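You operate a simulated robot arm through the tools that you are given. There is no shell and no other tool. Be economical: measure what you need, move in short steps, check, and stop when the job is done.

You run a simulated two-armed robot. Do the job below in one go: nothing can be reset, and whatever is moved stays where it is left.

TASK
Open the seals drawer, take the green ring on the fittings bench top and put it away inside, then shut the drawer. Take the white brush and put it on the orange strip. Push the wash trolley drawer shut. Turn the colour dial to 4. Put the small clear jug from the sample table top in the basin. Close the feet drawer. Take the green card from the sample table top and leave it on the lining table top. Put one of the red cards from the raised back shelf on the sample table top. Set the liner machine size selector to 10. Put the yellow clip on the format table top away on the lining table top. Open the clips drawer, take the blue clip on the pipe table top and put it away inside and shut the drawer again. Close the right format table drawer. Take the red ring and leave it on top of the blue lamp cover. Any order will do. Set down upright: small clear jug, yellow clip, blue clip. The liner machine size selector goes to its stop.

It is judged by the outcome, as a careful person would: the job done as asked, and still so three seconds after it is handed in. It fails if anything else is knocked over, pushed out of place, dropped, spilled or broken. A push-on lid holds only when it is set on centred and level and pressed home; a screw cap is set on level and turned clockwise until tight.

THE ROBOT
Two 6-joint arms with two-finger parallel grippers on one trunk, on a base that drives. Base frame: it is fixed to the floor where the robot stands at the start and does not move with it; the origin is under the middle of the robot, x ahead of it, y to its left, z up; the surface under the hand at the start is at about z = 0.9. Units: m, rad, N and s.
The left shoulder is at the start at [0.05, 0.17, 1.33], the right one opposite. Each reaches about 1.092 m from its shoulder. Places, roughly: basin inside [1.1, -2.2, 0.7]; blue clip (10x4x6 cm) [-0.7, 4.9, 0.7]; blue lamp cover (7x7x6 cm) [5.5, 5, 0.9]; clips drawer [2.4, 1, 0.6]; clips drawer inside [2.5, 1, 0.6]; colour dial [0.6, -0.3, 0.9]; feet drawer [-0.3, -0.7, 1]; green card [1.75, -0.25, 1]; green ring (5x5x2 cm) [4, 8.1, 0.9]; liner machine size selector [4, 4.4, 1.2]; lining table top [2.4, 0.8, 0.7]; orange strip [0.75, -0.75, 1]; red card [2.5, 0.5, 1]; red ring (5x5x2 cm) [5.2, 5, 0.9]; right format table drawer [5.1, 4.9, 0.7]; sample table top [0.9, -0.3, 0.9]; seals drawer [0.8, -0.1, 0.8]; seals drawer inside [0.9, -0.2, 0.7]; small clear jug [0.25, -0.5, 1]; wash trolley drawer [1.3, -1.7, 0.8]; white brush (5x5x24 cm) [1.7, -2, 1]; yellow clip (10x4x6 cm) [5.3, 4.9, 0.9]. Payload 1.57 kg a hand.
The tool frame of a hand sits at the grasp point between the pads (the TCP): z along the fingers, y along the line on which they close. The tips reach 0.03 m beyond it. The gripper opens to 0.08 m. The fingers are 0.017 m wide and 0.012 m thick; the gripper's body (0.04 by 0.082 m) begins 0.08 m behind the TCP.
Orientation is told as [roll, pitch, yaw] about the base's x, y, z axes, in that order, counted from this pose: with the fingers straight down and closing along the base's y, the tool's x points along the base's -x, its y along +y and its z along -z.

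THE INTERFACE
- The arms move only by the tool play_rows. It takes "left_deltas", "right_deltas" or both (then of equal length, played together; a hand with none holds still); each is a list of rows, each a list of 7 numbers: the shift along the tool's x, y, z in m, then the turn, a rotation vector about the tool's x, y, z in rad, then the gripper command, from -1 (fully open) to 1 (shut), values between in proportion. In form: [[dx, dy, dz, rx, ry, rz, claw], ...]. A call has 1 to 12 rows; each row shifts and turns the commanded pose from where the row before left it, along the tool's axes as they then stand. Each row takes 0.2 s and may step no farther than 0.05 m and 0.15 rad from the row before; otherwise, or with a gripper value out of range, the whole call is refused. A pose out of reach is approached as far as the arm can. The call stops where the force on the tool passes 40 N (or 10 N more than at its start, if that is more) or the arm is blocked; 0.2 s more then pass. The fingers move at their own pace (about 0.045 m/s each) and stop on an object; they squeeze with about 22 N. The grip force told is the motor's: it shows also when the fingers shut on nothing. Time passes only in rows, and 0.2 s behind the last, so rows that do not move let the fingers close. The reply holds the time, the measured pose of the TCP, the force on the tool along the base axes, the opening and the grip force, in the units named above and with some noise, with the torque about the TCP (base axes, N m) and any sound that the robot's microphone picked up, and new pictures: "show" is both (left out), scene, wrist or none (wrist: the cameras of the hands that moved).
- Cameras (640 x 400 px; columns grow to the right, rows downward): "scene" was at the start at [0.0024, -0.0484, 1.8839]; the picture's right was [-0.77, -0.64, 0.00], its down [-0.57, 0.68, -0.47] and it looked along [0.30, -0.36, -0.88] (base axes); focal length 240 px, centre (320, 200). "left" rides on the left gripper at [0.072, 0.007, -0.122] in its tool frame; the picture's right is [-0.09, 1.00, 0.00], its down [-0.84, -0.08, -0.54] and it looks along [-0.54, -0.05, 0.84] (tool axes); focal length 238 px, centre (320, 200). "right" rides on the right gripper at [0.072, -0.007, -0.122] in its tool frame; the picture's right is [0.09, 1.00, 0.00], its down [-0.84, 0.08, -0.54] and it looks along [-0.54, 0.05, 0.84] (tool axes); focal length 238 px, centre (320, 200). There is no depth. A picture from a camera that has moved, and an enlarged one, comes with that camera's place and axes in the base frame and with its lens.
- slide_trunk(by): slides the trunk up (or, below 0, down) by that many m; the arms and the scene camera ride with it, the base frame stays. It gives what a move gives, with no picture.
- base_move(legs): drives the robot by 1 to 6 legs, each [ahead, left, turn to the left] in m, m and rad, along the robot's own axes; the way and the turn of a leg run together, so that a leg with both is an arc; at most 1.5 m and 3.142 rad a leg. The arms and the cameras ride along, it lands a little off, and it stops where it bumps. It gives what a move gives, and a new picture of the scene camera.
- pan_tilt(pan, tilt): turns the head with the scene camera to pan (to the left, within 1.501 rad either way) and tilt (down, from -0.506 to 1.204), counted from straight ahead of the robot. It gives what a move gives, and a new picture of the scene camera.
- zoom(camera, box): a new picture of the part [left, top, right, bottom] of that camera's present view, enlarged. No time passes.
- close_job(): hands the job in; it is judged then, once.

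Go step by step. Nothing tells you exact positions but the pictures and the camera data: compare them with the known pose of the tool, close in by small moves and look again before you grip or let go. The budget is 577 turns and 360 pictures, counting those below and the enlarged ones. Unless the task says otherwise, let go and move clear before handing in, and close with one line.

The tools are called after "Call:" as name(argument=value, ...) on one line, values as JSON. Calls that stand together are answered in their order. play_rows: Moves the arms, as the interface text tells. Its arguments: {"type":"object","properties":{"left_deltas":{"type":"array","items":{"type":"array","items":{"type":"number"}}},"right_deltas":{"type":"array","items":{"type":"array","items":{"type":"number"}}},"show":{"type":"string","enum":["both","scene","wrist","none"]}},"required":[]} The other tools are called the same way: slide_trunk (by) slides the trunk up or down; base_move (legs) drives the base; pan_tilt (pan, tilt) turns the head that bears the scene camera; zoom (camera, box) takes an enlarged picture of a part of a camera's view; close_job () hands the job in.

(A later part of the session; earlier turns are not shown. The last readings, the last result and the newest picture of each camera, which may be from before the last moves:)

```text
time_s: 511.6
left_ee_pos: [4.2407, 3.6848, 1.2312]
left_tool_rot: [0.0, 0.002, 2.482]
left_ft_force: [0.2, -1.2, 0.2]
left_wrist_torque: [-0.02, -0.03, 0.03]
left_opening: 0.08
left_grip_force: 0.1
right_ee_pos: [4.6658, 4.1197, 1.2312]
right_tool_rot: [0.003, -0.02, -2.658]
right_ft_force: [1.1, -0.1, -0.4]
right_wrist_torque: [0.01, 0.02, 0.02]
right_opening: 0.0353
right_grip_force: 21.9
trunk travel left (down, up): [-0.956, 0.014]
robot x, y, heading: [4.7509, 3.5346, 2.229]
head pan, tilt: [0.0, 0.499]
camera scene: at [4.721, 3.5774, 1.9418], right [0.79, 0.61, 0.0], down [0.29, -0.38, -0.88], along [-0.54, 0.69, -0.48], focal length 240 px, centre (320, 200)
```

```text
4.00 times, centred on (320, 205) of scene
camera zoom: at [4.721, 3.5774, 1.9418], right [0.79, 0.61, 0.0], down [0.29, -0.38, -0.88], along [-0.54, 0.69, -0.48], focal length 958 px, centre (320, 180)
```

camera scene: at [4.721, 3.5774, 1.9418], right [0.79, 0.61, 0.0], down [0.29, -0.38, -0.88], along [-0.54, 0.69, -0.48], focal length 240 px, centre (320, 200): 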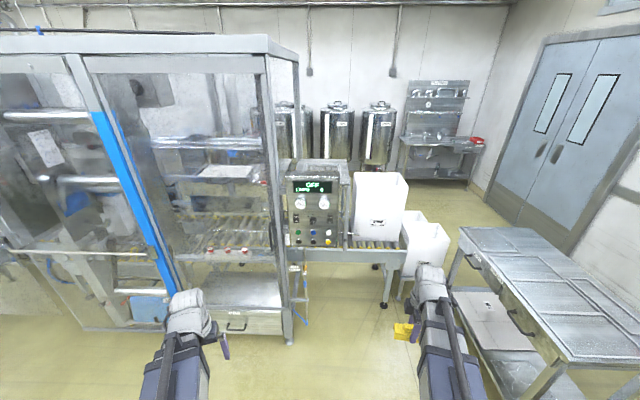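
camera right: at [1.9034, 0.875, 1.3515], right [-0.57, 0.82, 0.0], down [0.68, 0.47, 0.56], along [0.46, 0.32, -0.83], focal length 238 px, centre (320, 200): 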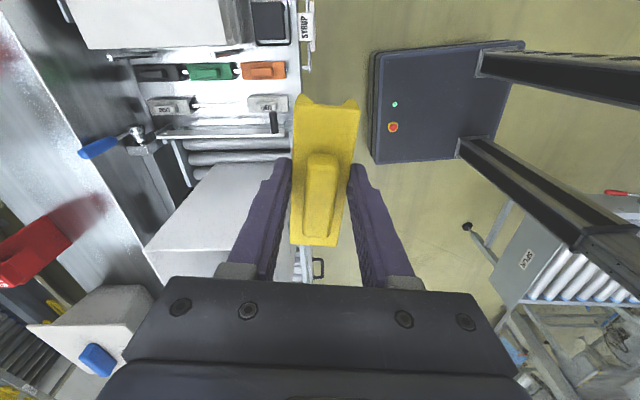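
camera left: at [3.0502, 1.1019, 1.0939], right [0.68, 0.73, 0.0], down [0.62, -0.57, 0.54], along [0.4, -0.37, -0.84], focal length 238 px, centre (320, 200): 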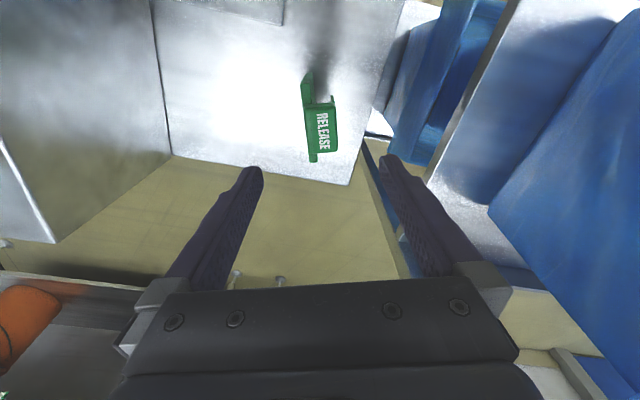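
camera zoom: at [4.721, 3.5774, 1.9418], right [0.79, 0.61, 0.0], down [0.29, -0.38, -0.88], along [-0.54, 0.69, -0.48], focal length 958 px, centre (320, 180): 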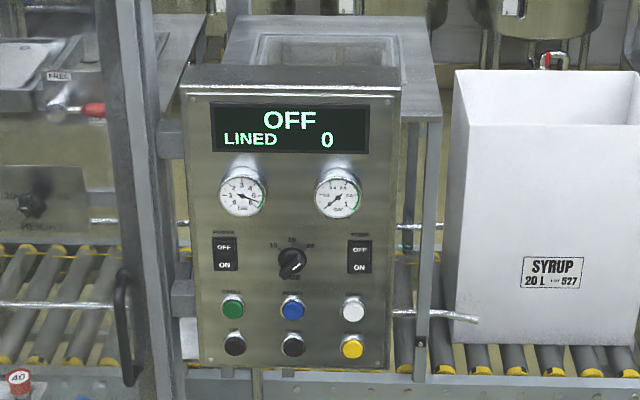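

The selector knob is at (4.00,4.43,1.2), currently at 20; 10 is counter-clockwise. Move in, align the left hand, and tilt it horizontal.

Call:
base_move(legs=[[0.33, 0, 0]])

Call:
play_rows(left_deltas=[[0, 0, 0, 0, 0, 0.1265, -0.3], [0, 0, 0, 0, 0, 0.1265, -0.3], [-0.034, -0.0334, 0, 0, 0, 0, -0.3], [-0.034, -0.0334, 0, 0, 0, 0, -0.3], [-0.034, -0.0334, 0, 0, 0, 0, -0.3], [-0.034, -0.0334, 0, 0, 0, 0, -0.3], [-0.034, -0.0334, 0, 0, 0, 0, -0.3], [-0.034, -0.0334, 0, 0, 0, 0, -0.3], [-0.034, -0.0334, 0, 0, 0, 0, -0.3], [-0.034, -0.0334, 0, 0, 0, 0, -0.3]], show="none")

Call:
play_rows(left_deltas=[[0, 0, 0, 0, -0.15, 0, -0.3], [0, 0, 0, 0, -0.15, 0, -0.3], [0, 0, 0, 0, -0.15, 0, -0.3], [0, 0, 0, 0, -0.15, 0, -0.3], [0, 0, 0, 0, -0.15, 0, -0.3], [0, 0, 0, 0, -0.15, 0, -0.3], [0, 0, 0, 0, -0.15, 0, -0.3], [0, 0, 0, 0, -0.15, 0, -0.3], [0, 0, 0, 0, -0.15, 0, -0.3], [0, 0, 0, 0, -0.15, 0, -0.3]], show="none")

Call:
slide_trunk(by=-0.21)

Call:
play_rows(left_deltas=[[0, 0, 0, 0, 0, 0, -0.3]], show="wrist")

```text
time_s: 513.7
left_ee_pos: [4.0418, 3.9482, 1.2313]
left_tool_rot: [-0.002, 0.003, 2.473]
left_ft_force: [0.9, 1.4, -0.6]
left_wrist_torque: [-0.01, -0.03, -0.02]
left_opening: 0.08
left_grip_force: 0.0
right_ee_pos: [4.4705, 4.3778, 1.2319]
right_tool_rot: [0.004, -0.02, -2.666]
right_ft_force: [-0.2, -0.4, 0.2]
right_wrist_torque: [0.05, -0.03, 0.01]
right_opening: 0.0353
right_grip_force: 22.0
trunk travel left (down, up): [-0.956, 0.014]
robot x, y, heading: [4.5536, 3.7894, 2.223]
head pan, tilt: [0.0, 0.499]
camera scene: at [4.5221, 3.8368, 1.9418], right [0.8, 0.61, 0.0], down [0.29, -0.38, -0.88], along [-0.53, 0.7, -0.48], focal length 240 px, centre (320, 200)
```

scene: 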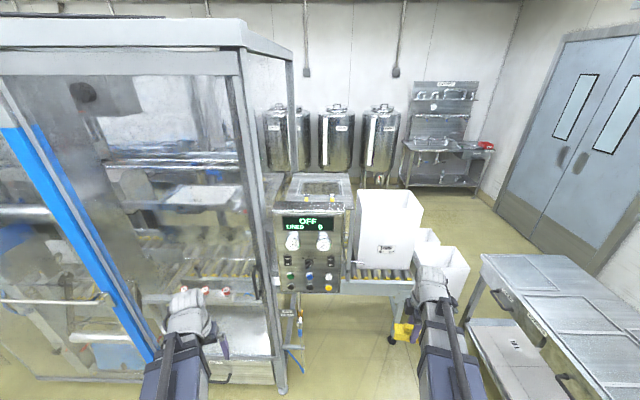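

```text
time_s: 515.9
left_ee_pos: [4.0908, 4.327, 1.2312]
left_tool_rot: [-0.003, 0.002, 2.22]
left_ft_force: [-0.6, -0.4, -0.2]
left_wrist_torque: [-0.05, 0.01, 0.03]
left_opening: 0.052
left_grip_force: 0.1
right_ee_pos: [4.4717, 4.3778, 1.2305]
right_tool_rot: [0.004, -0.022, -2.667]
right_ft_force: [-0.7, 0.3, -0.8]
right_wrist_torque: [0.01, 0.0, 0.01]
right_opening: 0.0351
right_grip_force: 22.1
trunk travel left (down, up): [-0.956, 0.014]
robot x, y, heading: [4.5547, 3.7922, 2.222]
head pan, tilt: [0.0, 0.499]
```

```text
time_s: 518.1
left_ee_pos: [4.0911, 4.3262, 1.4353]
left_tool_rot: [-0.029, -1.496, 2.249]
left_ft_force: [0.1, 0.1, -0.4]
left_wrist_torque: [0.02, 0.03, -0.01]
left_opening: 0.0522
left_grip_force: 0.1
left hand out of reach, approached as far as the arm can: row 2, 3, 4, 5, 6, 7, 8, 9, 10
right_ee_pos: [4.4705, 4.3767, 1.2319]
right_tool_rot: [0.004, -0.021, -2.666]
right_ft_force: [-0.4, 0.9, 0.0]
right_wrist_torque: [-0.01, -0.01, 0.01]
right_opening: 0.0353
right_grip_force: 22.3
trunk travel left (down, up): [-0.956, 0.014]
robot x, y, heading: [4.5543, 3.7981, 2.219]
head pan, tilt: [0.0, 0.499]
```

```text
time_s: 520.4
left_ee_pos: [4.0906, 4.3265, 1.224]
left_tool_rot: [-0.023, -1.497, 2.244]
left_ft_force: [-0.5, -0.5, -0.2]
left_wrist_torque: [0.01, 0.0, 0.02]
left_opening: 0.0522
left_grip_force: 0.1
right_ee_pos: [4.4709, 4.377, 1.0203]
right_tool_rot: [0.002, -0.021, -2.666]
right_ft_force: [0.3, -0.6, 0.1]
right_wrist_torque: [0.0, -0.02, -0.01]
right_opening: 0.0353
right_grip_force: 21.7
trunk travel left (down, up): [-0.746, 0.224]
robot x, y, heading: [4.5535, 3.7956, 2.217]
head pan, tilt: [0.0, 0.499]
```

```text
time_s: 520.8
left_ee_pos: [4.0906, 4.3257, 1.2243]
left_tool_rot: [-0.024, -1.495, 2.243]
left_ft_force: [-0.8, 0.2, -0.5]
left_wrist_torque: [-0.01, -0.01, 0.0]
left_opening: 0.0519
left_grip_force: 0.0
right_ee_pos: [4.4707, 4.3768, 1.0224]
right_tool_rot: [0.003, -0.022, -2.667]
right_ft_force: [1.2, 0.0, 0.2]
right_wrist_torque: [0.0, 0.02, 0.01]
right_opening: 0.0349
right_grip_force: 22.2
trunk travel left (down, up): [-0.746, 0.224]
robot x, y, heading: [4.5491, 3.7948, 2.22]
head pan, tilt: [0.0, 0.499]
camera left: at [4.1629, 4.2213, 1.163], right [-0.8, -0.6, 0.09], down [0.35, -0.33, 0.88], along [-0.49, 0.73, 0.48], focal length 238 px, centre (320, 200)
```

left: 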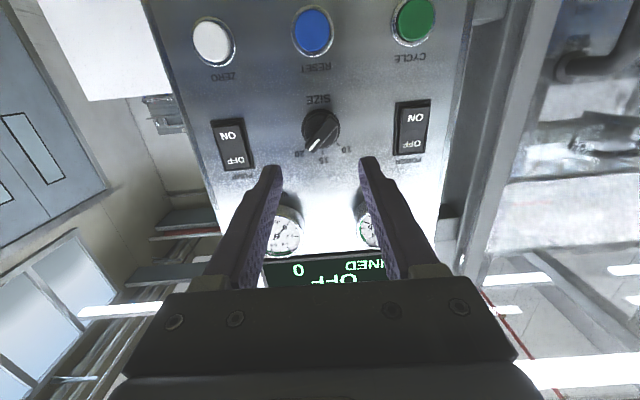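

The knob is straight ahead of the fingers. Advancing onto it, then gripping.

Call:
play_rows(left_deltas=[[0, 0, 0.02, 0, 0, 0, -0.3], [0, 0, 0.02, 0, 0, 0, -0.3], [0, 0, 0.02, 0, 0, 0, -0.3]], show="wrist")

```text
time_s: 521.6
left_ee_pos: [4.0563, 4.3754, 1.2236]
left_tool_rot: [-0.025, -1.491, 2.245]
left_ft_force: [0.4, -0.2, -0.5]
left_wrist_torque: [-0.01, -0.03, -0.01]
left_opening: 0.0521
left_grip_force: 0.0
left hand out of reach, approached as far as the arm can: row 3
right_ee_pos: [4.4716, 4.3773, 1.0211]
right_tool_rot: [0.003, -0.02, -2.668]
right_ft_force: [0.1, 0.2, -0.2]
right_wrist_torque: [0.04, -0.01, -0.03]
right_opening: 0.0351
right_grip_force: 22.4
trunk travel left (down, up): [-0.746, 0.224]
robot x, y, heading: [4.553, 3.798, 2.221]
head pan, tilt: [0.0, 0.499]
camera left: at [4.1284, 4.2699, 1.1626], right [-0.8, -0.6, 0.09], down [0.35, -0.33, 0.88], along [-0.49, 0.73, 0.47], focal length 238 px, centre (320, 200)
```

left: 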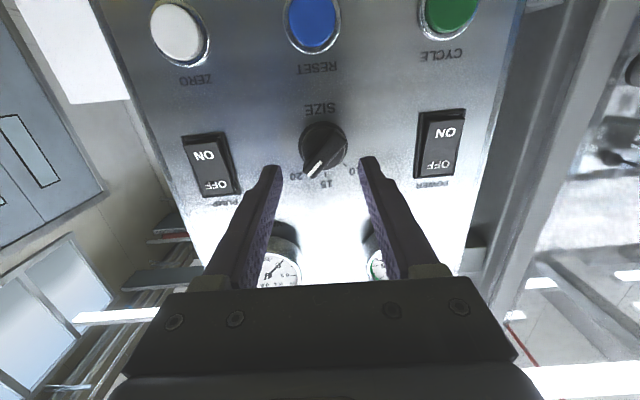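

Call:
slide_trunk(by=-0.009)

Call:
play_rows(left_deltas=[[0, 0.002, 0.013, 0, 0, 0, -0.3], [0, 0, 0.012, 0, 0, 0, -0.3], [0, 0, 0, 0, 0, 0, 1], [0, 0, 0, 0, 0, 0, 1], [0, 0, 0, 0, 0, 0, 1]], show="wrist")

```text
time_s: 522.2
left_ee_pos: [4.0564, 4.3733, 1.2151]
left_tool_rot: [-0.023, -1.494, 2.244]
left_ft_force: [0.2, 0.6, 0.0]
left_wrist_torque: [0.04, -0.01, -0.02]
left_opening: 0.0519
left_grip_force: 0.1
right_ee_pos: [4.4718, 4.3759, 1.0122]
right_tool_rot: [0.002, -0.023, -2.667]
right_ft_force: [0.6, 0.0, -1.4]
right_wrist_torque: [0.0, -0.02, 0.01]
right_opening: 0.0353
right_grip_force: 21.9
trunk travel left (down, up): [-0.737, 0.233]
robot x, y, heading: [4.5522, 3.8006, 2.226]
head pan, tilt: [0.0, 0.499]
```

```text
time_s: 523.4
left_ee_pos: [4.0382, 4.3916, 1.2148]
left_tool_rot: [-0.025, -1.49, 2.245]
left_ft_force: [-4.0, -0.4, -0.3]
left_wrist_torque: [0.05, 0.04, -0.44]
left_opening: 0.0348
left_grip_force: 30.8
right_ee_pos: [4.4706, 4.3778, 1.0119]
right_tool_rot: [0.002, -0.021, -2.667]
right_ft_force: [-0.8, -0.4, 0.1]
right_wrist_torque: [-0.01, 0.01, -0.01]
right_opening: 0.0351
right_grip_force: 22.0
trunk travel left (down, up): [-0.737, 0.233]
robot x, y, heading: [4.5551, 3.7961, 2.222]
head pan, tilt: [0.0, 0.499]
camera left: at [4.1108, 4.2872, 1.1534], right [-0.8, -0.6, 0.09], down [0.35, -0.33, 0.88], along [-0.49, 0.73, 0.47], focal length 238 px, centre (320, 200)
```

left: 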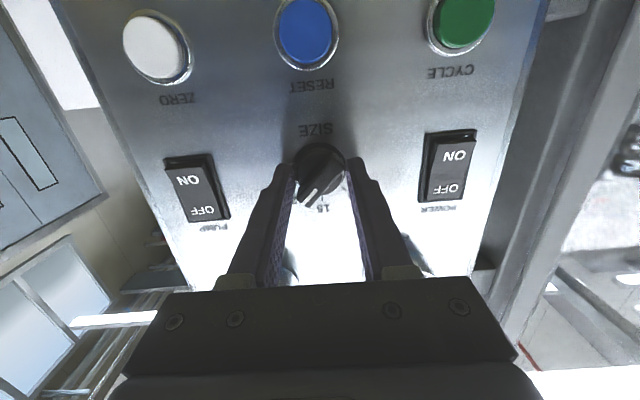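

Gripped. Turning counter-clockwise toward 10.

Call:
play_rows(left_deltas=[[0, 0, 0, 0, 0, -0.15, 1], [0, 0, 0, 0, 0, -0.15, 1], [0, 0, 0, 0, 0, -0.15, 1], [0, 0, 0, 0, 0, -0.15, 1], [0, 0, 0, 0, 0, -0.15, 1], [0, 0, 0, 0, 0, -0.15, 1], [0, 0, 0, 0, 0, -0.15, 1], [0, 0, 0, 0, 0, -0.15, 1], [0, 0, 0, 0, 0, -0.15, 1], [0, 0, 0, 0, 0, -0.15, 1]], show="wrist")

```text
time_s: 525.5
left_ee_pos: [4.0408, 4.3925, 1.2159]
left_tool_rot: [-1.494, -0.189, -2.513]
left_ft_force: [-2.2, 0.7, 24.0]
left_wrist_torque: [0.74, 0.63, -0.09]
left_opening: 0.0333
left_grip_force: 41.2
right_ee_pos: [4.4723, 4.3744, 1.0123]
right_tool_rot: [0.003, -0.021, -2.667]
right_ft_force: [1.3, -0.3, -0.5]
right_wrist_torque: [0.04, 0.02, 0.02]
right_opening: 0.0353
right_grip_force: 21.5
trunk travel left (down, up): [-0.737, 0.233]
robot x, y, heading: [4.5555, 3.7969, 2.221]
head pan, tilt: [0.0, 0.499]
stopped in row 10 (left hand): the force on the tool passed its limit at 41 N (the readings are from after the stop); the commanded pose is now the measured one
camera left: at [4.1711, 4.3363, 1.2064], right [-0.18, -0.23, -0.96], down [-0.33, -0.9, 0.27], along [-0.93, 0.37, 0.09], focal length 238 px, centre (320, 200)
```

left: 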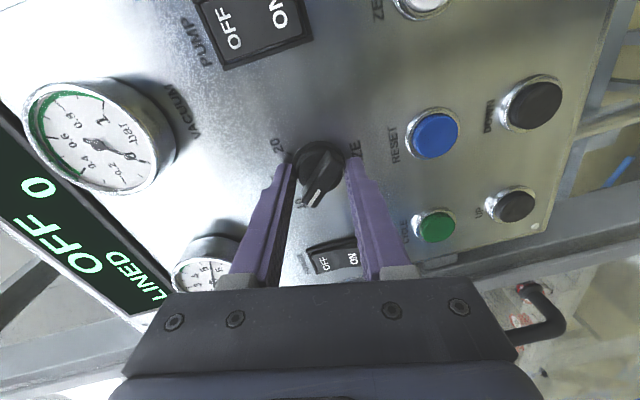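

The pointer is at 10. I'll give one more small turn to be sure it sits at the stop.

Call:
play_rows(left_deltas=[[0, 0, 0, 0, 0, -0.08, 1], [0, 0, 0, 0, 0, -0.08, 1]], show="none")

Call:
zoom(camera="left", box=[250, 110, 390, 230])

```text
time_s: 526.1
left_ee_pos: [4.0407, 4.3917, 1.217]
left_tool_rot: [-1.498, -0.03, -2.496]
left_ft_force: [-8.2, -1.3, 28.0]
left_wrist_torque: [0.41, 2.01, -0.64]
left_opening: 0.034
left_grip_force: 41.5
right_ee_pos: [4.4718, 4.3758, 1.0131]
right_tool_rot: [0.0, -0.021, -2.667]
right_ft_force: [0.1, 0.2, -0.5]
right_wrist_torque: [0.04, 0.01, 0.02]
right_opening: 0.035
right_grip_force: 22.1
trunk travel left (down, up): [-0.737, 0.233]
robot x, y, heading: [4.5512, 3.7947, 2.222]
head pan, tilt: [0.0, 0.499]
```

```text
3.33 times, centred on (320, 170) of left
camera zoom: at [4.1713, 4.3377, 1.2179], right [-0.05, -0.13, -0.99], down [-0.34, -0.93, 0.14], along [-0.94, 0.35, 0.0], focal length 794 px, centre (320, 300)
```

zoom: 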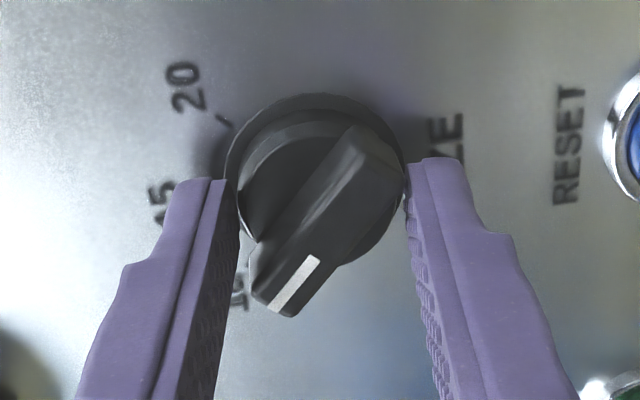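

At the stop now. Release, back away and verify.

Call:
play_rows(left_deltas=[[0, 0, 0, 0, 0, 0, -0.4], [0, 0, 0, 0, 0, 0, -0.4], [0, 0, -0.03, 0, 0, 0, -0.4], [0, 0, -0.03, 0, 0, 0, -0.4], [0, 0, -0.03, 0, 0, 0, -0.4], [0, 0, -0.03, 0, 0, 0, -0.4]], show="wrist")

Call:
zoom(camera="left", box=[260, 70, 400, 190])

```text
time_s: 527.5
left_ee_pos: [4.1111, 4.2993, 1.2161]
left_tool_rot: [-1.496, -0.03, -2.497]
left_ft_force: [0.8, 0.9, -0.7]
left_wrist_torque: [-0.01, -0.01, 0.02]
left_opening: 0.056
left_grip_force: 0.0
left hand out of reach, approached as far as the arm can: row 4, 6
right_ee_pos: [4.472, 4.3774, 1.0126]
right_tool_rot: [0.001, -0.02, -2.667]
right_ft_force: [0.0, 0.1, 0.6]
right_wrist_torque: [0.0, 0.02, 0.0]
right_opening: 0.0349
right_grip_force: 22.6
trunk travel left (down, up): [-0.737, 0.233]
robot x, y, heading: [4.5509, 3.7945, 2.222]
head pan, tilt: [0.0, 0.499]
camera left: at [4.2438, 4.2451, 1.2172], right [-0.05, -0.13, -0.99], down [-0.35, -0.93, 0.14], along [-0.94, 0.35, 0.0], focal length 238 px, centre (320, 200)
```

left: 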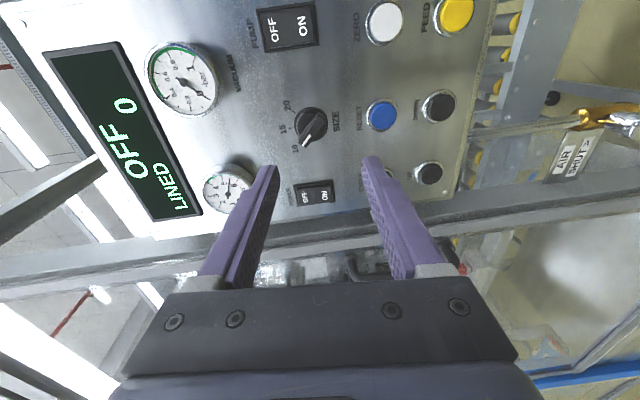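

```text
3.33 times, centred on (330, 130) of left
camera zoom: at [4.2438, 4.2451, 1.2172], right [-0.05, -0.13, -0.99], down [-0.35, -0.93, 0.14], along [-0.94, 0.35, 0.0], focal length 794 px, centre (287, 433)
```

zoom: 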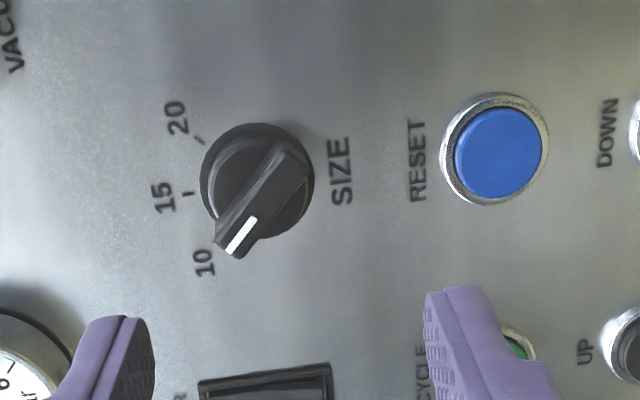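

The size selector reads 10. Next, the green ring on the fittings bench. Restore the left wrist and get going.

Call:
play_rows(left_deltas=[[0, 0, 0, 0, 0, 0.15, -1], [0, 0, 0, 0, 0, 0.15, -1], [0, 0, 0, 0, 0, 0.15, -1], [0, 0, 0, 0, 0, 0.15, -1], [0, 0, 0, 0, 0, 0.15, -1], [0, 0, 0, 0, 0, 0.15, -1], [0, 0, 0, 0, 0, 0.15, -1], [0, 0, 0, 0, 0, 0.15, -1], [0, 0, 0, 0, 0, 0.15, -1], [0, 0, 0, 0, 0, 0.15, -1], [0, 0, 0, 0, 0, 0.03, -1]], show="none")

Call:
play_rows(left_deltas=[[0.02, 0, 0, 0, 0.15, 0, -1], [0.02, 0, 0, 0, 0.15, 0, -1], [0.02, 0, 0, 0, 0.15, 0, -1], [0.02, 0, 0, 0, 0.15, 0, -1], [0.02, 0, 0, 0, 0.15, 0, -1], [0.02, 0, 0, 0, 0.15, 0, -1], [0.02, 0, 0, 0, 0.15, 0, -1], [0.02, 0, 0, 0, 0.15, 0, -1], [0.02, 0, 0, 0, 0.15, 0, -1], [0.02, 0, 0, 0, 0.15, 0, -1]], show="none")

Call:
slide_trunk(by=0.2)

Call:
base_move(legs=[[-1.1, 0, 0], [0, -1.1, 0], [0, -1.0, 0]])

```text
time_s: 529.9
left_ee_pos: [4.1103, 4.2974, 1.215]
left_tool_rot: [-0.135, -1.492, 2.351]
left_ft_force: [0.0, -0.3, 0.6]
left_wrist_torque: [0.0, -0.02, 0.04]
left_opening: 0.0798
left_grip_force: 0.1
right_ee_pos: [4.4723, 4.3764, 1.0125]
right_tool_rot: [0.003, -0.021, -2.667]
right_ft_force: [1.1, -0.7, -0.3]
right_wrist_torque: [0.01, 0.01, 0.02]
right_opening: 0.0352
right_grip_force: 21.9
trunk travel left (down, up): [-0.737, 0.233]
robot x, y, heading: [4.5525, 3.7937, 2.221]
head pan, tilt: [0.0, 0.499]
```

```text
time_s: 532.1
left_ee_pos: [4.1884, 4.1997, 1.0129]
left_tool_rot: [-0.013, 0.01, 2.216]
left_ft_force: [-0.2, 0.7, 0.6]
left_wrist_torque: [-0.01, 0.01, -0.01]
left_opening: 0.0802
left_grip_force: 0.1
left hand out of reach, approached as far as the arm can: row 1, 2, 3, 4, 5, 6, 7, 8
right_ee_pos: [4.4711, 4.3775, 1.0129]
right_tool_rot: [0.003, -0.02, -2.667]
right_ft_force: [-0.2, -0.4, -0.7]
right_wrist_torque: [0.06, 0.01, -0.06]
right_opening: 0.0352
right_grip_force: 21.8
trunk travel left (down, up): [-0.737, 0.233]
robot x, y, heading: [4.5541, 3.797, 2.22]
head pan, tilt: [0.0, 0.499]
```

```text
time_s: 534.2
left_ee_pos: [4.1876, 4.1983, 1.2129]
left_tool_rot: [-0.012, 0.008, 2.218]
left_ft_force: [-0.2, -0.7, 0.3]
left_wrist_torque: [-0.03, -0.02, -0.03]
left_opening: 0.0801
left_grip_force: 0.0
right_ee_pos: [4.4716, 4.3771, 1.2121]
right_tool_rot: [0.004, -0.021, -2.667]
right_ft_force: [0.5, -0.3, -0.2]
right_wrist_torque: [-0.02, 0.02, -0.04]
right_opening: 0.0353
right_grip_force: 21.7
trunk travel left (down, up): [-0.937, 0.033]
robot x, y, heading: [4.5531, 3.7974, 2.228]
head pan, tilt: [0.0, 0.499]
```

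```text
time_s: 550.0
left_ee_pos: [6.5453, 4.6233, 1.2116]
left_tool_rot: [-0.013, 0.007, 2.212]
left_ft_force: [-0.4, 0.2, 0.1]
left_wrist_torque: [0.01, 0.0, 0.0]
left_opening: 0.0801
left_grip_force: 0.0
right_ee_pos: [6.8303, 4.7987, 1.212]
right_tool_rot: [0.004, -0.021, -2.674]
right_ft_force: [0.4, 0.3, -0.1]
right_wrist_torque: [0.0, -0.03, -0.04]
right_opening: 0.0351
right_grip_force: 22.0
trunk travel left (down, up): [-0.937, 0.033]
robot x, y, heading: [6.9098, 4.222, 2.22]
head pan, tilt: [0.0, 0.499]
camera scene: at [6.8793, 4.2589, 1.9228], right [0.8, 0.6, 0.0], down [0.29, -0.38, -0.88], along [-0.53, 0.7, -0.48], focal length 240 px, centre (320, 200)
```

scene: 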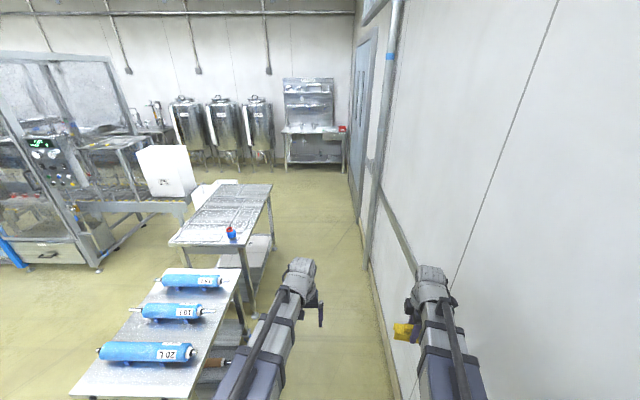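

Clear lane between the table and the wall. Driving toward the fittings bench.

Call:
base_move(legs=[[1.4, 0, 0.007], [1.4, 0, 0], [0.8, 0, 0]])

Call:
pan_tilt(pan=0.0, tilt=0.75)

```text
time_s: 567.2
left_ee_pos: [4.4074, 7.437, 1.2119]
left_tool_rot: [-0.013, 0.009, 2.223]
left_ft_force: [0.0, -0.6, -0.3]
left_wrist_torque: [-0.02, -0.01, 0.0]
left_opening: 0.0799
left_grip_force: 0.2
right_ee_pos: [4.6908, 7.6166, 1.2124]
right_tool_rot: [0.004, -0.021, -2.661]
right_ft_force: [-1.1, 0.3, 0.2]
right_wrist_torque: [-0.04, 0.0, 0.05]
right_opening: 0.0352
right_grip_force: 21.9
trunk travel left (down, up): [-0.937, 0.033]
robot x, y, heading: [4.7745, 7.0344, 2.228]
head pan, tilt: [0.0, 0.499]
camera scene: at [4.745, 7.0763, 1.9228], right [0.79, 0.61, 0.0], down [0.29, -0.38, -0.88], along [-0.54, 0.69, -0.48], focal length 240 px, centre (320, 200)
```

scene: 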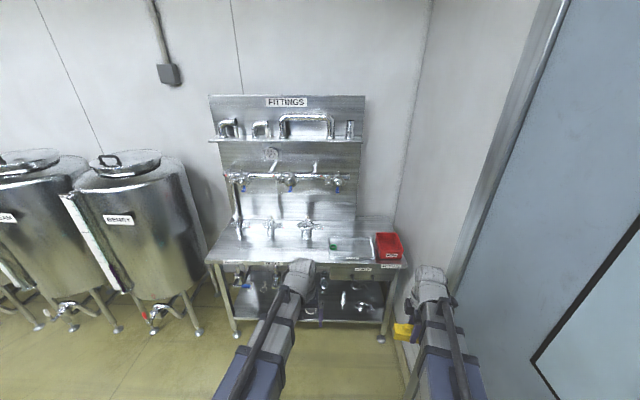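

```text
time_s: 568.0
left_ee_pos: [4.408, 7.4365, 1.2126]
left_tool_rot: [-0.011, 0.007, 2.223]
left_ft_force: [0.5, -0.2, -0.1]
left_wrist_torque: [0.01, 0.01, 0.01]
left_opening: 0.0799
left_grip_force: 0.1
right_ee_pos: [4.6914, 7.6152, 1.2121]
right_tool_rot: [0.003, -0.02, -2.661]
right_ft_force: [0.1, 1.4, 0.3]
right_wrist_torque: [0.0, 0.01, 0.01]
right_opening: 0.0351
right_grip_force: 21.8
trunk travel left (down, up): [-0.937, 0.033]
robot x, y, heading: [4.7744, 7.0361, 2.228]
head pan, tilt: [0.0, 0.75]
camera scene: at [4.7505, 7.0691, 1.901], right [0.79, 0.61, 0.0], down [0.42, -0.54, -0.73], along [-0.45, 0.58, -0.68], focal length 240 px, centre (320, 200)
```

scene: 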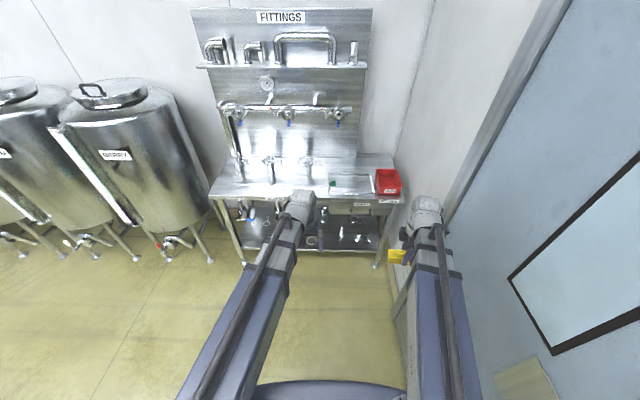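

The green ring is visible on the bench at ≈(4.06,8.11). Move closer and extend the left hand over it.

Call:
base_move(legs=[[0.43, 0, 0]])

Call:
play_rows(left_deltas=[[-0.0443, -0.0191, 0, 0, 0, 0, -1], [-0.0443, -0.0191, 0, 0, 0, 0, -1], [-0.0443, -0.0191, 0, 0, 0, 0, -1], [-0.0443, -0.0191, 0, 0, 0, 0, -1], [-0.0443, -0.0191, 0, 0, 0, 0, -1], [-0.0443, -0.0191, 0, 0, 0, 0, -1], [-0.03, -0.0191, 0, 0, 0, 0, -1]], show="wrist")

```text
time_s: 570.5
left_ee_pos: [4.1581, 7.7744, 1.2113]
left_tool_rot: [-0.012, 0.008, 2.214]
left_ft_force: [0.6, -0.7, -0.4]
left_wrist_torque: [0.0, 0.0, 0.01]
left_opening: 0.0798
left_grip_force: 0.1
right_ee_pos: [4.4418, 7.9492, 1.2118]
right_tool_rot: [0.003, -0.022, -2.669]
right_ft_force: [-0.1, 0.0, 0.1]
right_wrist_torque: [0.03, 0.03, 0.0]
right_opening: 0.0353
right_grip_force: 22.0
trunk travel left (down, up): [-0.937, 0.033]
robot x, y, heading: [4.5176, 7.3671, 2.219]
head pan, tilt: [0.0, 0.75]
camera scene: at [4.4954, 7.4034, 1.9009], right [0.8, 0.6, 0.0], down [0.41, -0.54, -0.73], along [-0.44, 0.58, -0.68], focal length 240 px, centre (320, 200)
```

scene: 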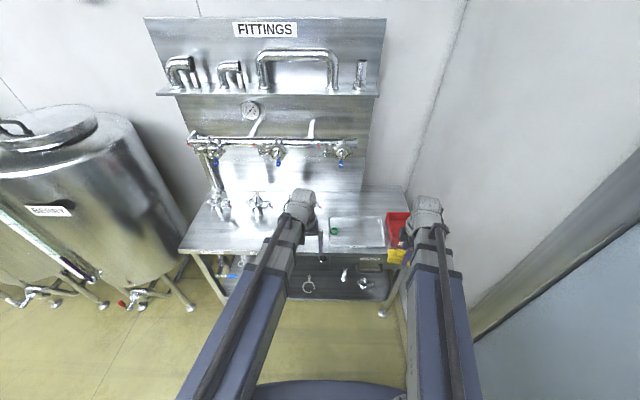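

```text
time_s: 572.1
left_ee_pos: [4.0871, 8.093, 1.2116]
left_tool_rot: [-0.012, 0.007, 2.214]
left_ft_force: [-0.1, 0.1, 0.7]
left_wrist_torque: [0.0, -0.01, 0.02]
left_opening: 0.0799
left_grip_force: 0.1
right_ee_pos: [4.4416, 7.9504, 1.2117]
right_tool_rot: [0.002, -0.02, -2.669]
right_ft_force: [-0.4, 0.1, -0.6]
right_wrist_torque: [-0.01, 0.01, 0.02]
right_opening: 0.0354
right_grip_force: 22.1
trunk travel left (down, up): [-0.937, 0.033]
robot x, y, heading: [4.5214, 7.3686, 2.222]
head pan, tilt: [0.0, 0.75]
camera left: at [4.1237, 8.0318, 1.3352], right [-0.85, -0.52, -0.01], down [-0.45, 0.72, 0.54], along [-0.27, 0.46, -0.84], focal length 238 px, centre (320, 200)
```

left: 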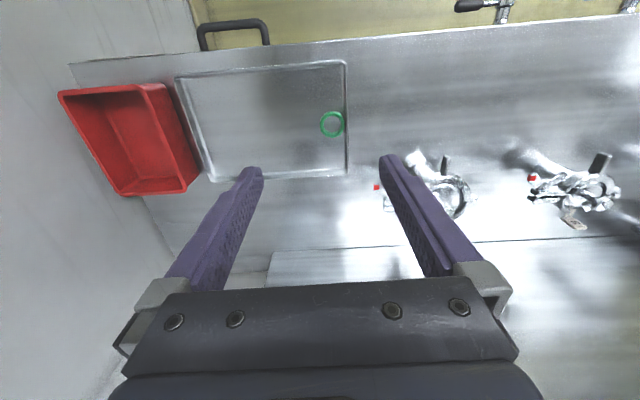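

Call:
play_rows(left_deltas=[[-0.035, 0.019, 0, 0, 0, 0, -0.7]], show="none")

Call:
slide_trunk(by=-0.17)

Call:
play_rows(left_deltas=[[0, 0, 0, 0, 0, 0, -0.7]], show="wrist")

```text
time_s: 572.5
left_ee_pos: [4.048, 8.1098, 1.211]
left_tool_rot: [-0.012, 0.008, 2.212]
left_ft_force: [-0.9, 0.1, -0.8]
left_wrist_torque: [0.01, -0.01, 0.0]
left_opening: 0.0679
left_grip_force: 0.0
right_ee_pos: [4.4403, 7.9515, 1.2117]
right_tool_rot: [0.003, -0.022, -2.669]
right_ft_force: [0.5, 0.4, 0.4]
right_wrist_torque: [0.01, -0.07, 0.0]
right_opening: 0.0352
right_grip_force: 21.9
trunk travel left (down, up): [-0.937, 0.033]
robot x, y, heading: [4.5171, 7.3643, 2.214]
head pan, tilt: [0.0, 0.75]
```

```text
time_s: 574.5
left_ee_pos: [4.0503, 8.1084, 1.0426]
left_tool_rot: [-0.014, 0.007, 2.212]
left_ft_force: [0.0, -0.6, -0.8]
left_wrist_torque: [-0.01, -0.02, 0.01]
left_opening: 0.0683
left_grip_force: 0.0
right_ee_pos: [4.4416, 7.9486, 1.0429]
right_tool_rot: [0.002, -0.022, -2.671]
right_ft_force: [0.8, -0.2, -0.3]
right_wrist_torque: [-0.01, 0.01, 0.0]
right_opening: 0.035
right_grip_force: 22.2
trunk travel left (down, up): [-0.767, 0.203]
robot x, y, heading: [4.5203, 7.3635, 2.218]
head pan, tilt: [0.0, 0.75]
```

```text
time_s: 574.9
left_ee_pos: [4.0488, 8.108, 1.0423]
left_tool_rot: [-0.012, 0.006, 2.213]
left_ft_force: [-0.5, 0.2, -0.4]
left_wrist_torque: [0.0, 0.03, 0.01]
left_opening: 0.068
left_grip_force: 0.0
right_ee_pos: [4.4416, 7.9501, 1.0427]
right_tool_rot: [0.003, -0.022, -2.672]
right_ft_force: [0.0, 0.1, -0.5]
right_wrist_torque: [0.0, 0.0, 0.01]
right_opening: 0.0352
right_grip_force: 21.6
trunk travel left (down, up): [-0.767, 0.203]
robot x, y, heading: [4.5222, 7.3673, 2.22]
head pan, tilt: [0.0, 0.75]
camera left: at [4.0867, 8.0469, 1.1654], right [-0.85, -0.52, -0.01], down [-0.45, 0.71, 0.54], along [-0.27, 0.46, -0.84], focal length 238 px, centre (320, 200)
```

left: 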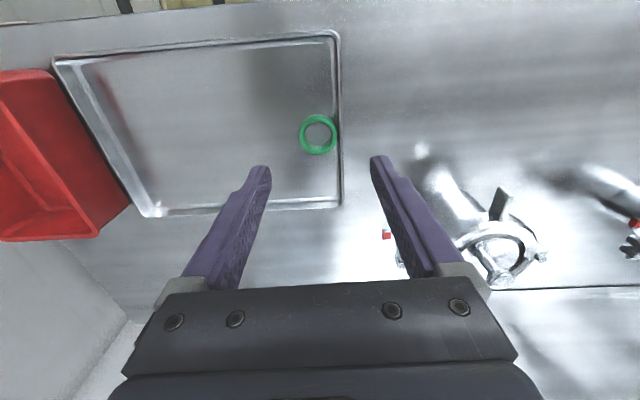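

Call:
play_rows(left_deltas=[[-0.005, -0.001, 0, 0, 0, 0, -0.7]], show="none")

Call:
slide_trunk(by=-0.09)

Call:
play_rows(left_deltas=[[0, 0, 0, 0, 0, 0, -0.7]], show="wrist")

```text
time_s: 575.3
left_ee_pos: [4.0465, 8.1136, 1.0421]
left_tool_rot: [-0.015, 0.007, 2.212]
left_ft_force: [-0.6, 0.0, 0.0]
left_wrist_torque: [0.0, -0.01, 0.04]
left_opening: 0.0681
left_grip_force: 0.1
right_ee_pos: [4.4416, 7.9495, 1.043]
right_tool_rot: [0.004, -0.021, -2.67]
right_ft_force: [-0.3, 0.3, -0.6]
right_wrist_torque: [0.01, 0.03, -0.02]
right_opening: 0.0353
right_grip_force: 22.2
trunk travel left (down, up): [-0.767, 0.203]
robot x, y, heading: [4.5222, 7.3673, 2.219]
head pan, tilt: [0.0, 0.75]
```

```text
time_s: 576.5
left_ee_pos: [4.0467, 8.1126, 0.9514]
left_tool_rot: [-0.012, 0.008, 2.214]
left_ft_force: [0.4, 0.0, -0.3]
left_wrist_torque: [0.01, 0.0, 0.0]
left_opening: 0.0682
left_grip_force: 0.0
right_ee_pos: [4.4415, 7.9496, 0.9528]
right_tool_rot: [0.005, -0.021, -2.67]
right_ft_force: [-0.9, -0.2, -0.3]
right_wrist_torque: [-0.02, -0.01, 0.01]
right_opening: 0.0353
right_grip_force: 22.0
trunk travel left (down, up): [-0.677, 0.293]
robot x, y, heading: [4.5224, 7.3661, 2.218]
head pan, tilt: [0.0, 0.75]
```

```text
time_s: 576.9
left_ee_pos: [4.0485, 8.113, 0.9519]
left_tool_rot: [-0.011, 0.008, 2.214]
left_ft_force: [0.8, 0.6, -0.4]
left_wrist_torque: [0.01, -0.01, -0.01]
left_opening: 0.068
left_grip_force: 0.0
right_ee_pos: [4.4418, 7.9502, 0.9524]
right_tool_rot: [0.004, -0.021, -2.67]
right_ft_force: [0.7, 0.1, -0.6]
right_wrist_torque: [-0.01, 0.02, 0.04]
right_opening: 0.0352
right_grip_force: 22.3
trunk travel left (down, up): [-0.677, 0.293]
robot x, y, heading: [4.5256, 7.3647, 2.218]
head pan, tilt: [0.0, 0.75]
camera left: at [4.0843, 8.0518, 1.0754], right [-0.85, -0.52, -0.01], down [-0.45, 0.71, 0.54], along [-0.27, 0.46, -0.84], focal length 238 px, centre (320, 200)
```

left: 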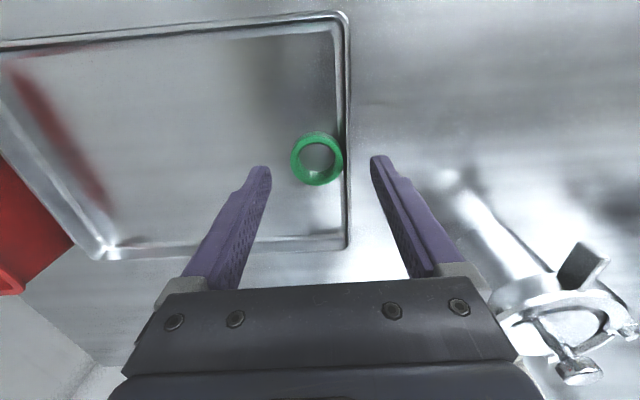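

Call:
play_rows(left_deltas=[[-0.015, -0.003, 0, 0, 0, 0, -0.7]], show="none")

Call:
slide_trunk(by=-0.052)

Call:
play_rows(left_deltas=[[0, 0, 0, 0, 0, 0, -0.5]], show="wrist")

```text
time_s: 577.3
left_ee_pos: [4.0436, 8.1196, 0.9522]
left_tool_rot: [-0.012, 0.006, 2.213]
left_ft_force: [-0.3, 0.3, 0.0]
left_wrist_torque: [0.01, 0.0, 0.01]
left_opening: 0.068
left_grip_force: 0.1
left hand out of reach, approached as far as the arm can: row 1
right_ee_pos: [4.4415, 7.9498, 0.9519]
right_tool_rot: [0.003, -0.02, -2.67]
right_ft_force: [-0.2, 0.2, -0.6]
right_wrist_torque: [0.01, 0.01, 0.0]
right_opening: 0.0352
right_grip_force: 22.0
trunk travel left (down, up): [-0.677, 0.293]
robot x, y, heading: [4.5215, 7.3696, 2.221]
head pan, tilt: [0.0, 0.75]
```

```text
time_s: 578.2
left_ee_pos: [4.0446, 8.1177, 0.9015]
left_tool_rot: [-0.012, 0.005, 2.213]
left_ft_force: [-0.3, 0.5, 0.6]
left_wrist_torque: [-0.02, 0.01, 0.01]
left_opening: 0.0679
left_grip_force: 0.1
right_ee_pos: [4.442, 7.9498, 0.9003]
right_tool_rot: [0.002, -0.021, -2.67]
right_ft_force: [0.1, -0.1, -0.5]
right_wrist_torque: [-0.02, 0.0, 0.0]
right_opening: 0.035
right_grip_force: 21.7
trunk travel left (down, up): [-0.625, 0.345]
robot x, y, heading: [4.5251, 7.3694, 2.219]
head pan, tilt: [0.0, 0.75]
```

```text
time_s: 578.6
left_ee_pos: [4.0435, 8.1195, 0.9004]
left_tool_rot: [-0.012, 0.007, 2.215]
left_ft_force: [0.0, 0.2, -0.1]
left_wrist_torque: [-0.01, 0.0, 0.01]
left_opening: 0.0601
left_grip_force: 0.1
right_ee_pos: [4.4417, 7.9502, 0.9003]
right_tool_rot: [0.005, -0.022, -2.671]
right_ft_force: [0.2, -0.9, 0.1]
right_wrist_torque: [-0.05, 0.02, -0.02]
right_opening: 0.0351
right_grip_force: 22.3
trunk travel left (down, up): [-0.625, 0.345]
robot x, y, heading: [4.5217, 7.3686, 2.215]
head pan, tilt: [0.0, 0.75]
camera left: at [4.0813, 8.0571, 1.0233], right [-0.85, -0.52, -0.01], down [-0.45, 0.71, 0.54], along [-0.27, 0.47, -0.84], focal length 238 px, centre (320, 200)
```

left: 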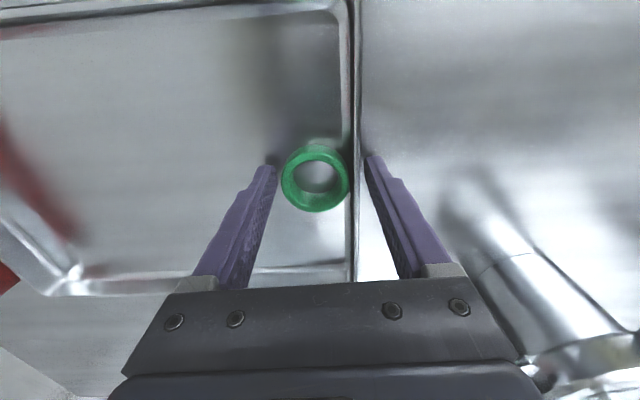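

Call:
base_move(legs=[[0.012, 0, 0]])

Call:
play_rows(left_deltas=[[0, 0, 0, 0, 0, 0, 1], [0, 0, 0, 0, 0, 0, 1], [0, 0, 0, 0, 0, 0, 1]], show="none")

Call:
slide_trunk(by=0.1)

Call:
play_rows(left_deltas=[[0, 0, 0, 0, 0, 0, 1]], show="wrist")

```text
time_s: 579.4
left_ee_pos: [4.0361, 8.1287, 0.899]
left_tool_rot: [-0.013, 0.005, 2.211]
left_ft_force: [-0.7, 0.8, -0.5]
left_wrist_torque: [-0.03, 0.01, 0.01]
left_opening: 0.0599
left_grip_force: 0.1
right_ee_pos: [4.4334, 7.9606, 0.8995]
right_tool_rot: [0.004, -0.021, -2.669]
right_ft_force: [0.3, -0.1, -0.6]
right_wrist_torque: [-0.01, -0.04, -0.01]
right_opening: 0.0351
right_grip_force: 22.4
trunk travel left (down, up): [-0.625, 0.345]
robot x, y, heading: [4.5127, 7.3754, 2.217]
head pan, tilt: [0.0, 0.75]
camera scene: at [4.4878, 7.4135, 1.5888], right [0.8, 0.6, 0.0], down [0.41, -0.54, -0.73], along [-0.44, 0.58, -0.68], focal length 240 px, centre (320, 200)
```

scene: 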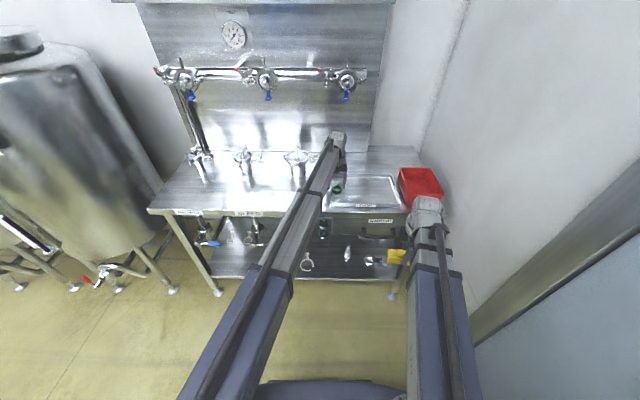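

```text
time_s: 580.2
left_ee_pos: [4.0343, 8.1263, 0.9011]
left_tool_rot: [-0.012, 0.006, 2.214]
left_ft_force: [-9.2, -7.4, 1.4]
left_wrist_torque: [-0.32, 0.28, -0.23]
left_opening: 0.0458
left_grip_force: 21.7
right_ee_pos: [4.4338, 7.96, 0.901]
right_tool_rot: [0.003, -0.02, -2.67]
right_ft_force: [-0.1, 0.1, -0.5]
right_wrist_torque: [-0.01, -0.01, 0.02]
right_opening: 0.0353
right_grip_force: 22.5
trunk travel left (down, up): [-0.625, 0.345]
robot x, y, heading: [4.5162, 7.3721, 2.221]
head pan, tilt: [0.0, 0.75]
```

```text
time_s: 581.5
left_ee_pos: [4.0383, 8.1273, 1.0007]
left_tool_rot: [-0.011, 0.005, 2.213]
left_ft_force: [0.7, -0.3, 0.4]
left_wrist_torque: [0.01, -0.02, 0.01]
left_opening: 0.0
left_grip_force: 21.7
right_ee_pos: [4.4352, 7.9603, 1.0]
right_tool_rot: [0.003, -0.021, -2.669]
right_ft_force: [0.9, 0.5, -0.1]
right_wrist_torque: [-0.02, -0.04, 0.01]
right_opening: 0.0353
right_grip_force: 22.0
trunk travel left (down, up): [-0.725, 0.245]
robot x, y, heading: [4.514, 7.378, 2.22]
head pan, tilt: [0.0, 0.75]
```

```text
time_s: 581.9
left_ee_pos: [4.0371, 8.129, 0.9997]
left_tool_rot: [-0.012, 0.007, 2.212]
left_ft_force: [-0.7, 0.0, -0.2]
left_wrist_torque: [0.01, -0.03, 0.01]
left_opening: 0.0
left_grip_force: 21.1
right_ee_pos: [4.4344, 7.9593, 1.0001]
right_tool_rot: [0.003, -0.02, -2.671]
right_ft_force: [0.3, 0.3, -1.0]
right_wrist_torque: [0.03, -0.03, 0.0]
right_opening: 0.0348
right_grip_force: 22.0
trunk travel left (down, up): [-0.725, 0.245]
robot x, y, heading: [4.5136, 7.3769, 2.218]
head pan, tilt: [0.0, 0.75]
camera left: at [4.074, 8.0668, 1.1232], right [-0.85, -0.52, -0.01], down [-0.45, 0.71, 0.54], along [-0.27, 0.46, -0.84], focal length 238 px, centre (320, 200)
```

left: 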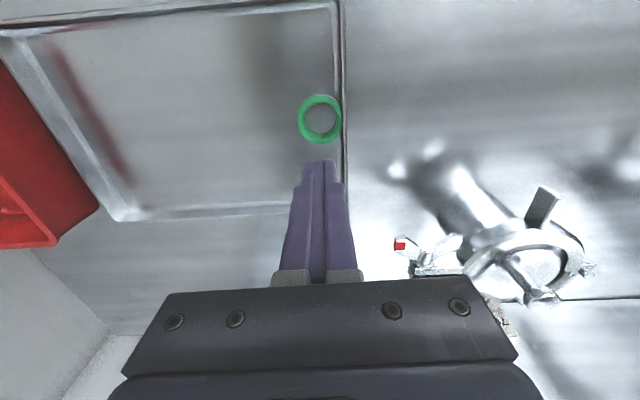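

The grip was too high and slipped off. Re-open and go about 2 cm deeper.

Call:
play_rows(left_deltas=[[0, 0, 0, 0, 0, 0, -0.6], [0, 0, 0, 0, 0, 0, -0.6], [0, 0, 0, 0, 0, 0, -0.6], [0, 0, 0, 0, 0, 0, -0.6]], show="none")

Call:
slide_trunk(by=-0.118)

Call:
play_rows(left_deltas=[[0, 0, 0, 0, 0, 0, -0.5]], show="wrist")

```text
time_s: 582.9
left_ee_pos: [4.0367, 8.1286, 1.0006]
left_tool_rot: [-0.011, 0.005, 2.215]
left_ft_force: [-0.2, -0.5, 0.1]
left_wrist_torque: [0.0, 0.01, 0.02]
left_opening: 0.064
left_grip_force: 0.0
right_ee_pos: [4.4342, 7.9592, 1.0008]
right_tool_rot: [0.002, -0.021, -2.671]
right_ft_force: [-0.4, 0.4, -0.5]
right_wrist_torque: [-0.02, -0.01, -0.03]
right_opening: 0.0353
right_grip_force: 21.9
trunk travel left (down, up): [-0.725, 0.245]
robot x, y, heading: [4.5123, 7.3756, 2.219]
head pan, tilt: [0.0, 0.75]
```

```text
time_s: 584.2
left_ee_pos: [4.0383, 8.1286, 0.8948]
left_tool_rot: [-0.017, 0.003, 2.213]
left_ft_force: [3.6, -6.0, 25.3]
left_wrist_torque: [0.42, -0.68, 0.06]
left_opening: 0.0634
left_grip_force: 0.1
right_ee_pos: [4.435, 7.9586, 0.8936]
right_tool_rot: [0.0, -0.021, -2.67]
right_ft_force: [-0.7, 0.0, -0.4]
right_wrist_torque: [0.01, 0.01, 0.03]
right_opening: 0.0354
right_grip_force: 22.0
trunk travel left (down, up): [-0.617, 0.353]
robot x, y, heading: [4.513, 7.3794, 2.221]
head pan, tilt: [0.0, 0.75]
stopped: the force on the tool passed its limit at 72 N (the readings are from after the stop); the commanded pose is now the measured one
```

```text
time_s: 584.6
left_ee_pos: [4.039, 8.1289, 0.894]
left_tool_rot: [-0.019, 0.002, 2.214]
left_ft_force: [7.1, -6.3, 20.7]
left_wrist_torque: [0.2, -0.7, -0.07]
left_opening: 0.0613
left_grip_force: 0.4
right_ee_pos: [4.436, 7.9575, 0.893]
right_tool_rot: [-0.001, -0.02, -2.671]
right_ft_force: [-1.2, -0.3, -0.8]
right_wrist_torque: [0.0, 0.0, 0.0]
right_opening: 0.035
right_grip_force: 21.9
trunk travel left (down, up): [-0.617, 0.353]
robot x, y, heading: [4.5151, 7.3768, 2.213]
head pan, tilt: [0.0, 0.75]
camera left: at [4.0752, 8.0656, 1.0166], right [-0.85, -0.52, -0.02], down [-0.45, 0.71, 0.54], along [-0.27, 0.47, -0.84], focal length 238 px, centre (320, 200)
```

left: 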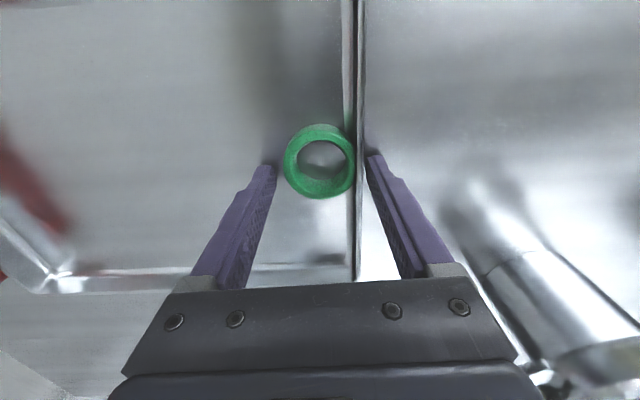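

The right finger lands on the tray rim, so I'll rotate the gripper 90° to grip the ring along the tray's free direction.

Call:
slide_trunk(by=0.07)

Call:
play_rows(left_deltas=[[0.008, 0, 0, 0, 0, 0.1427, -0.6], [0, 0, 0, 0, 0, 0.1427, -0.6], [0, 0, 0, 0, 0, 0.1427, -0.6], [0, 0, 0, 0, 0, 0.1427, -0.6], [0, 0, 0, 0, 0, 0.1427, -0.6], [0, 0, 0, 0, 0, 0.1427, -0.6], [0, 0, 0, 0, 0, 0.1427, -0.6], [0, 0, 0, 0, 0, 0.1427, -0.6], [0, 0, 0, 0, 0, 0.1427, -0.6], [0, 0, 0, 0, 0, 0.1427, -0.6], [0, 0, 0, 0, 0, 0.1427, -0.6]], show="wrist")

```text
time_s: 585.6
left_ee_pos: [4.037, 8.1295, 0.9606]
left_tool_rot: [-0.017, 0.004, 2.213]
left_ft_force: [-0.6, -0.1, 0.6]
left_wrist_torque: [-0.01, -0.01, 0.02]
left_opening: 0.0599
left_grip_force: 0.0
right_ee_pos: [4.4338, 7.9597, 0.9618]
right_tool_rot: [0.003, -0.021, -2.671]
right_ft_force: [-0.2, 0.6, 0.0]
right_wrist_torque: [0.03, -0.03, 0.02]
right_opening: 0.0354
right_grip_force: 21.6
trunk travel left (down, up): [-0.687, 0.283]
robot x, y, heading: [4.5129, 7.3758, 2.22]
head pan, tilt: [0.0, 0.75]
```

```text
time_s: 588.0
left_ee_pos: [4.0417, 8.1238, 0.9617]
left_tool_rot: [-0.002, -0.019, 0.64]
left_ft_force: [0.5, 0.0, -0.6]
left_wrist_torque: [-0.01, 0.01, 0.03]
left_opening: 0.0639
left_grip_force: 0.0
right_ee_pos: [4.4343, 7.9608, 0.9623]
right_tool_rot: [0.004, -0.021, -2.671]
right_ft_force: [-0.2, 0.2, -0.1]
right_wrist_torque: [0.0, -0.01, 0.0]
right_opening: 0.0352
right_grip_force: 21.7
trunk travel left (down, up): [-0.687, 0.283]
robot x, y, heading: [4.5128, 7.3757, 2.216]
head pan, tilt: [0.0, 0.75]
camera left: at [3.9785, 8.0855, 1.0831], right [-0.52, 0.85, 0.0], down [0.71, 0.43, 0.56], along [0.48, 0.29, -0.83], focal length 238 px, centre (320, 200)
```

left: 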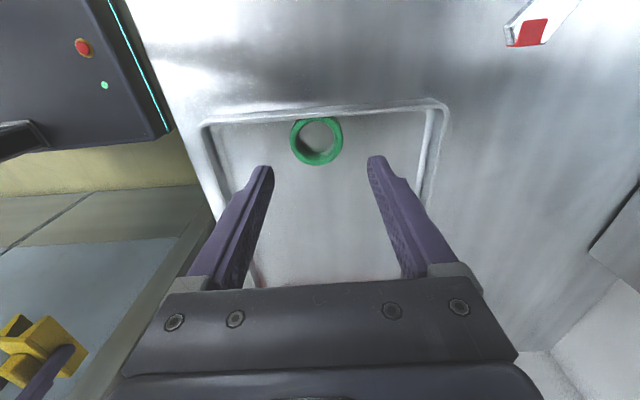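

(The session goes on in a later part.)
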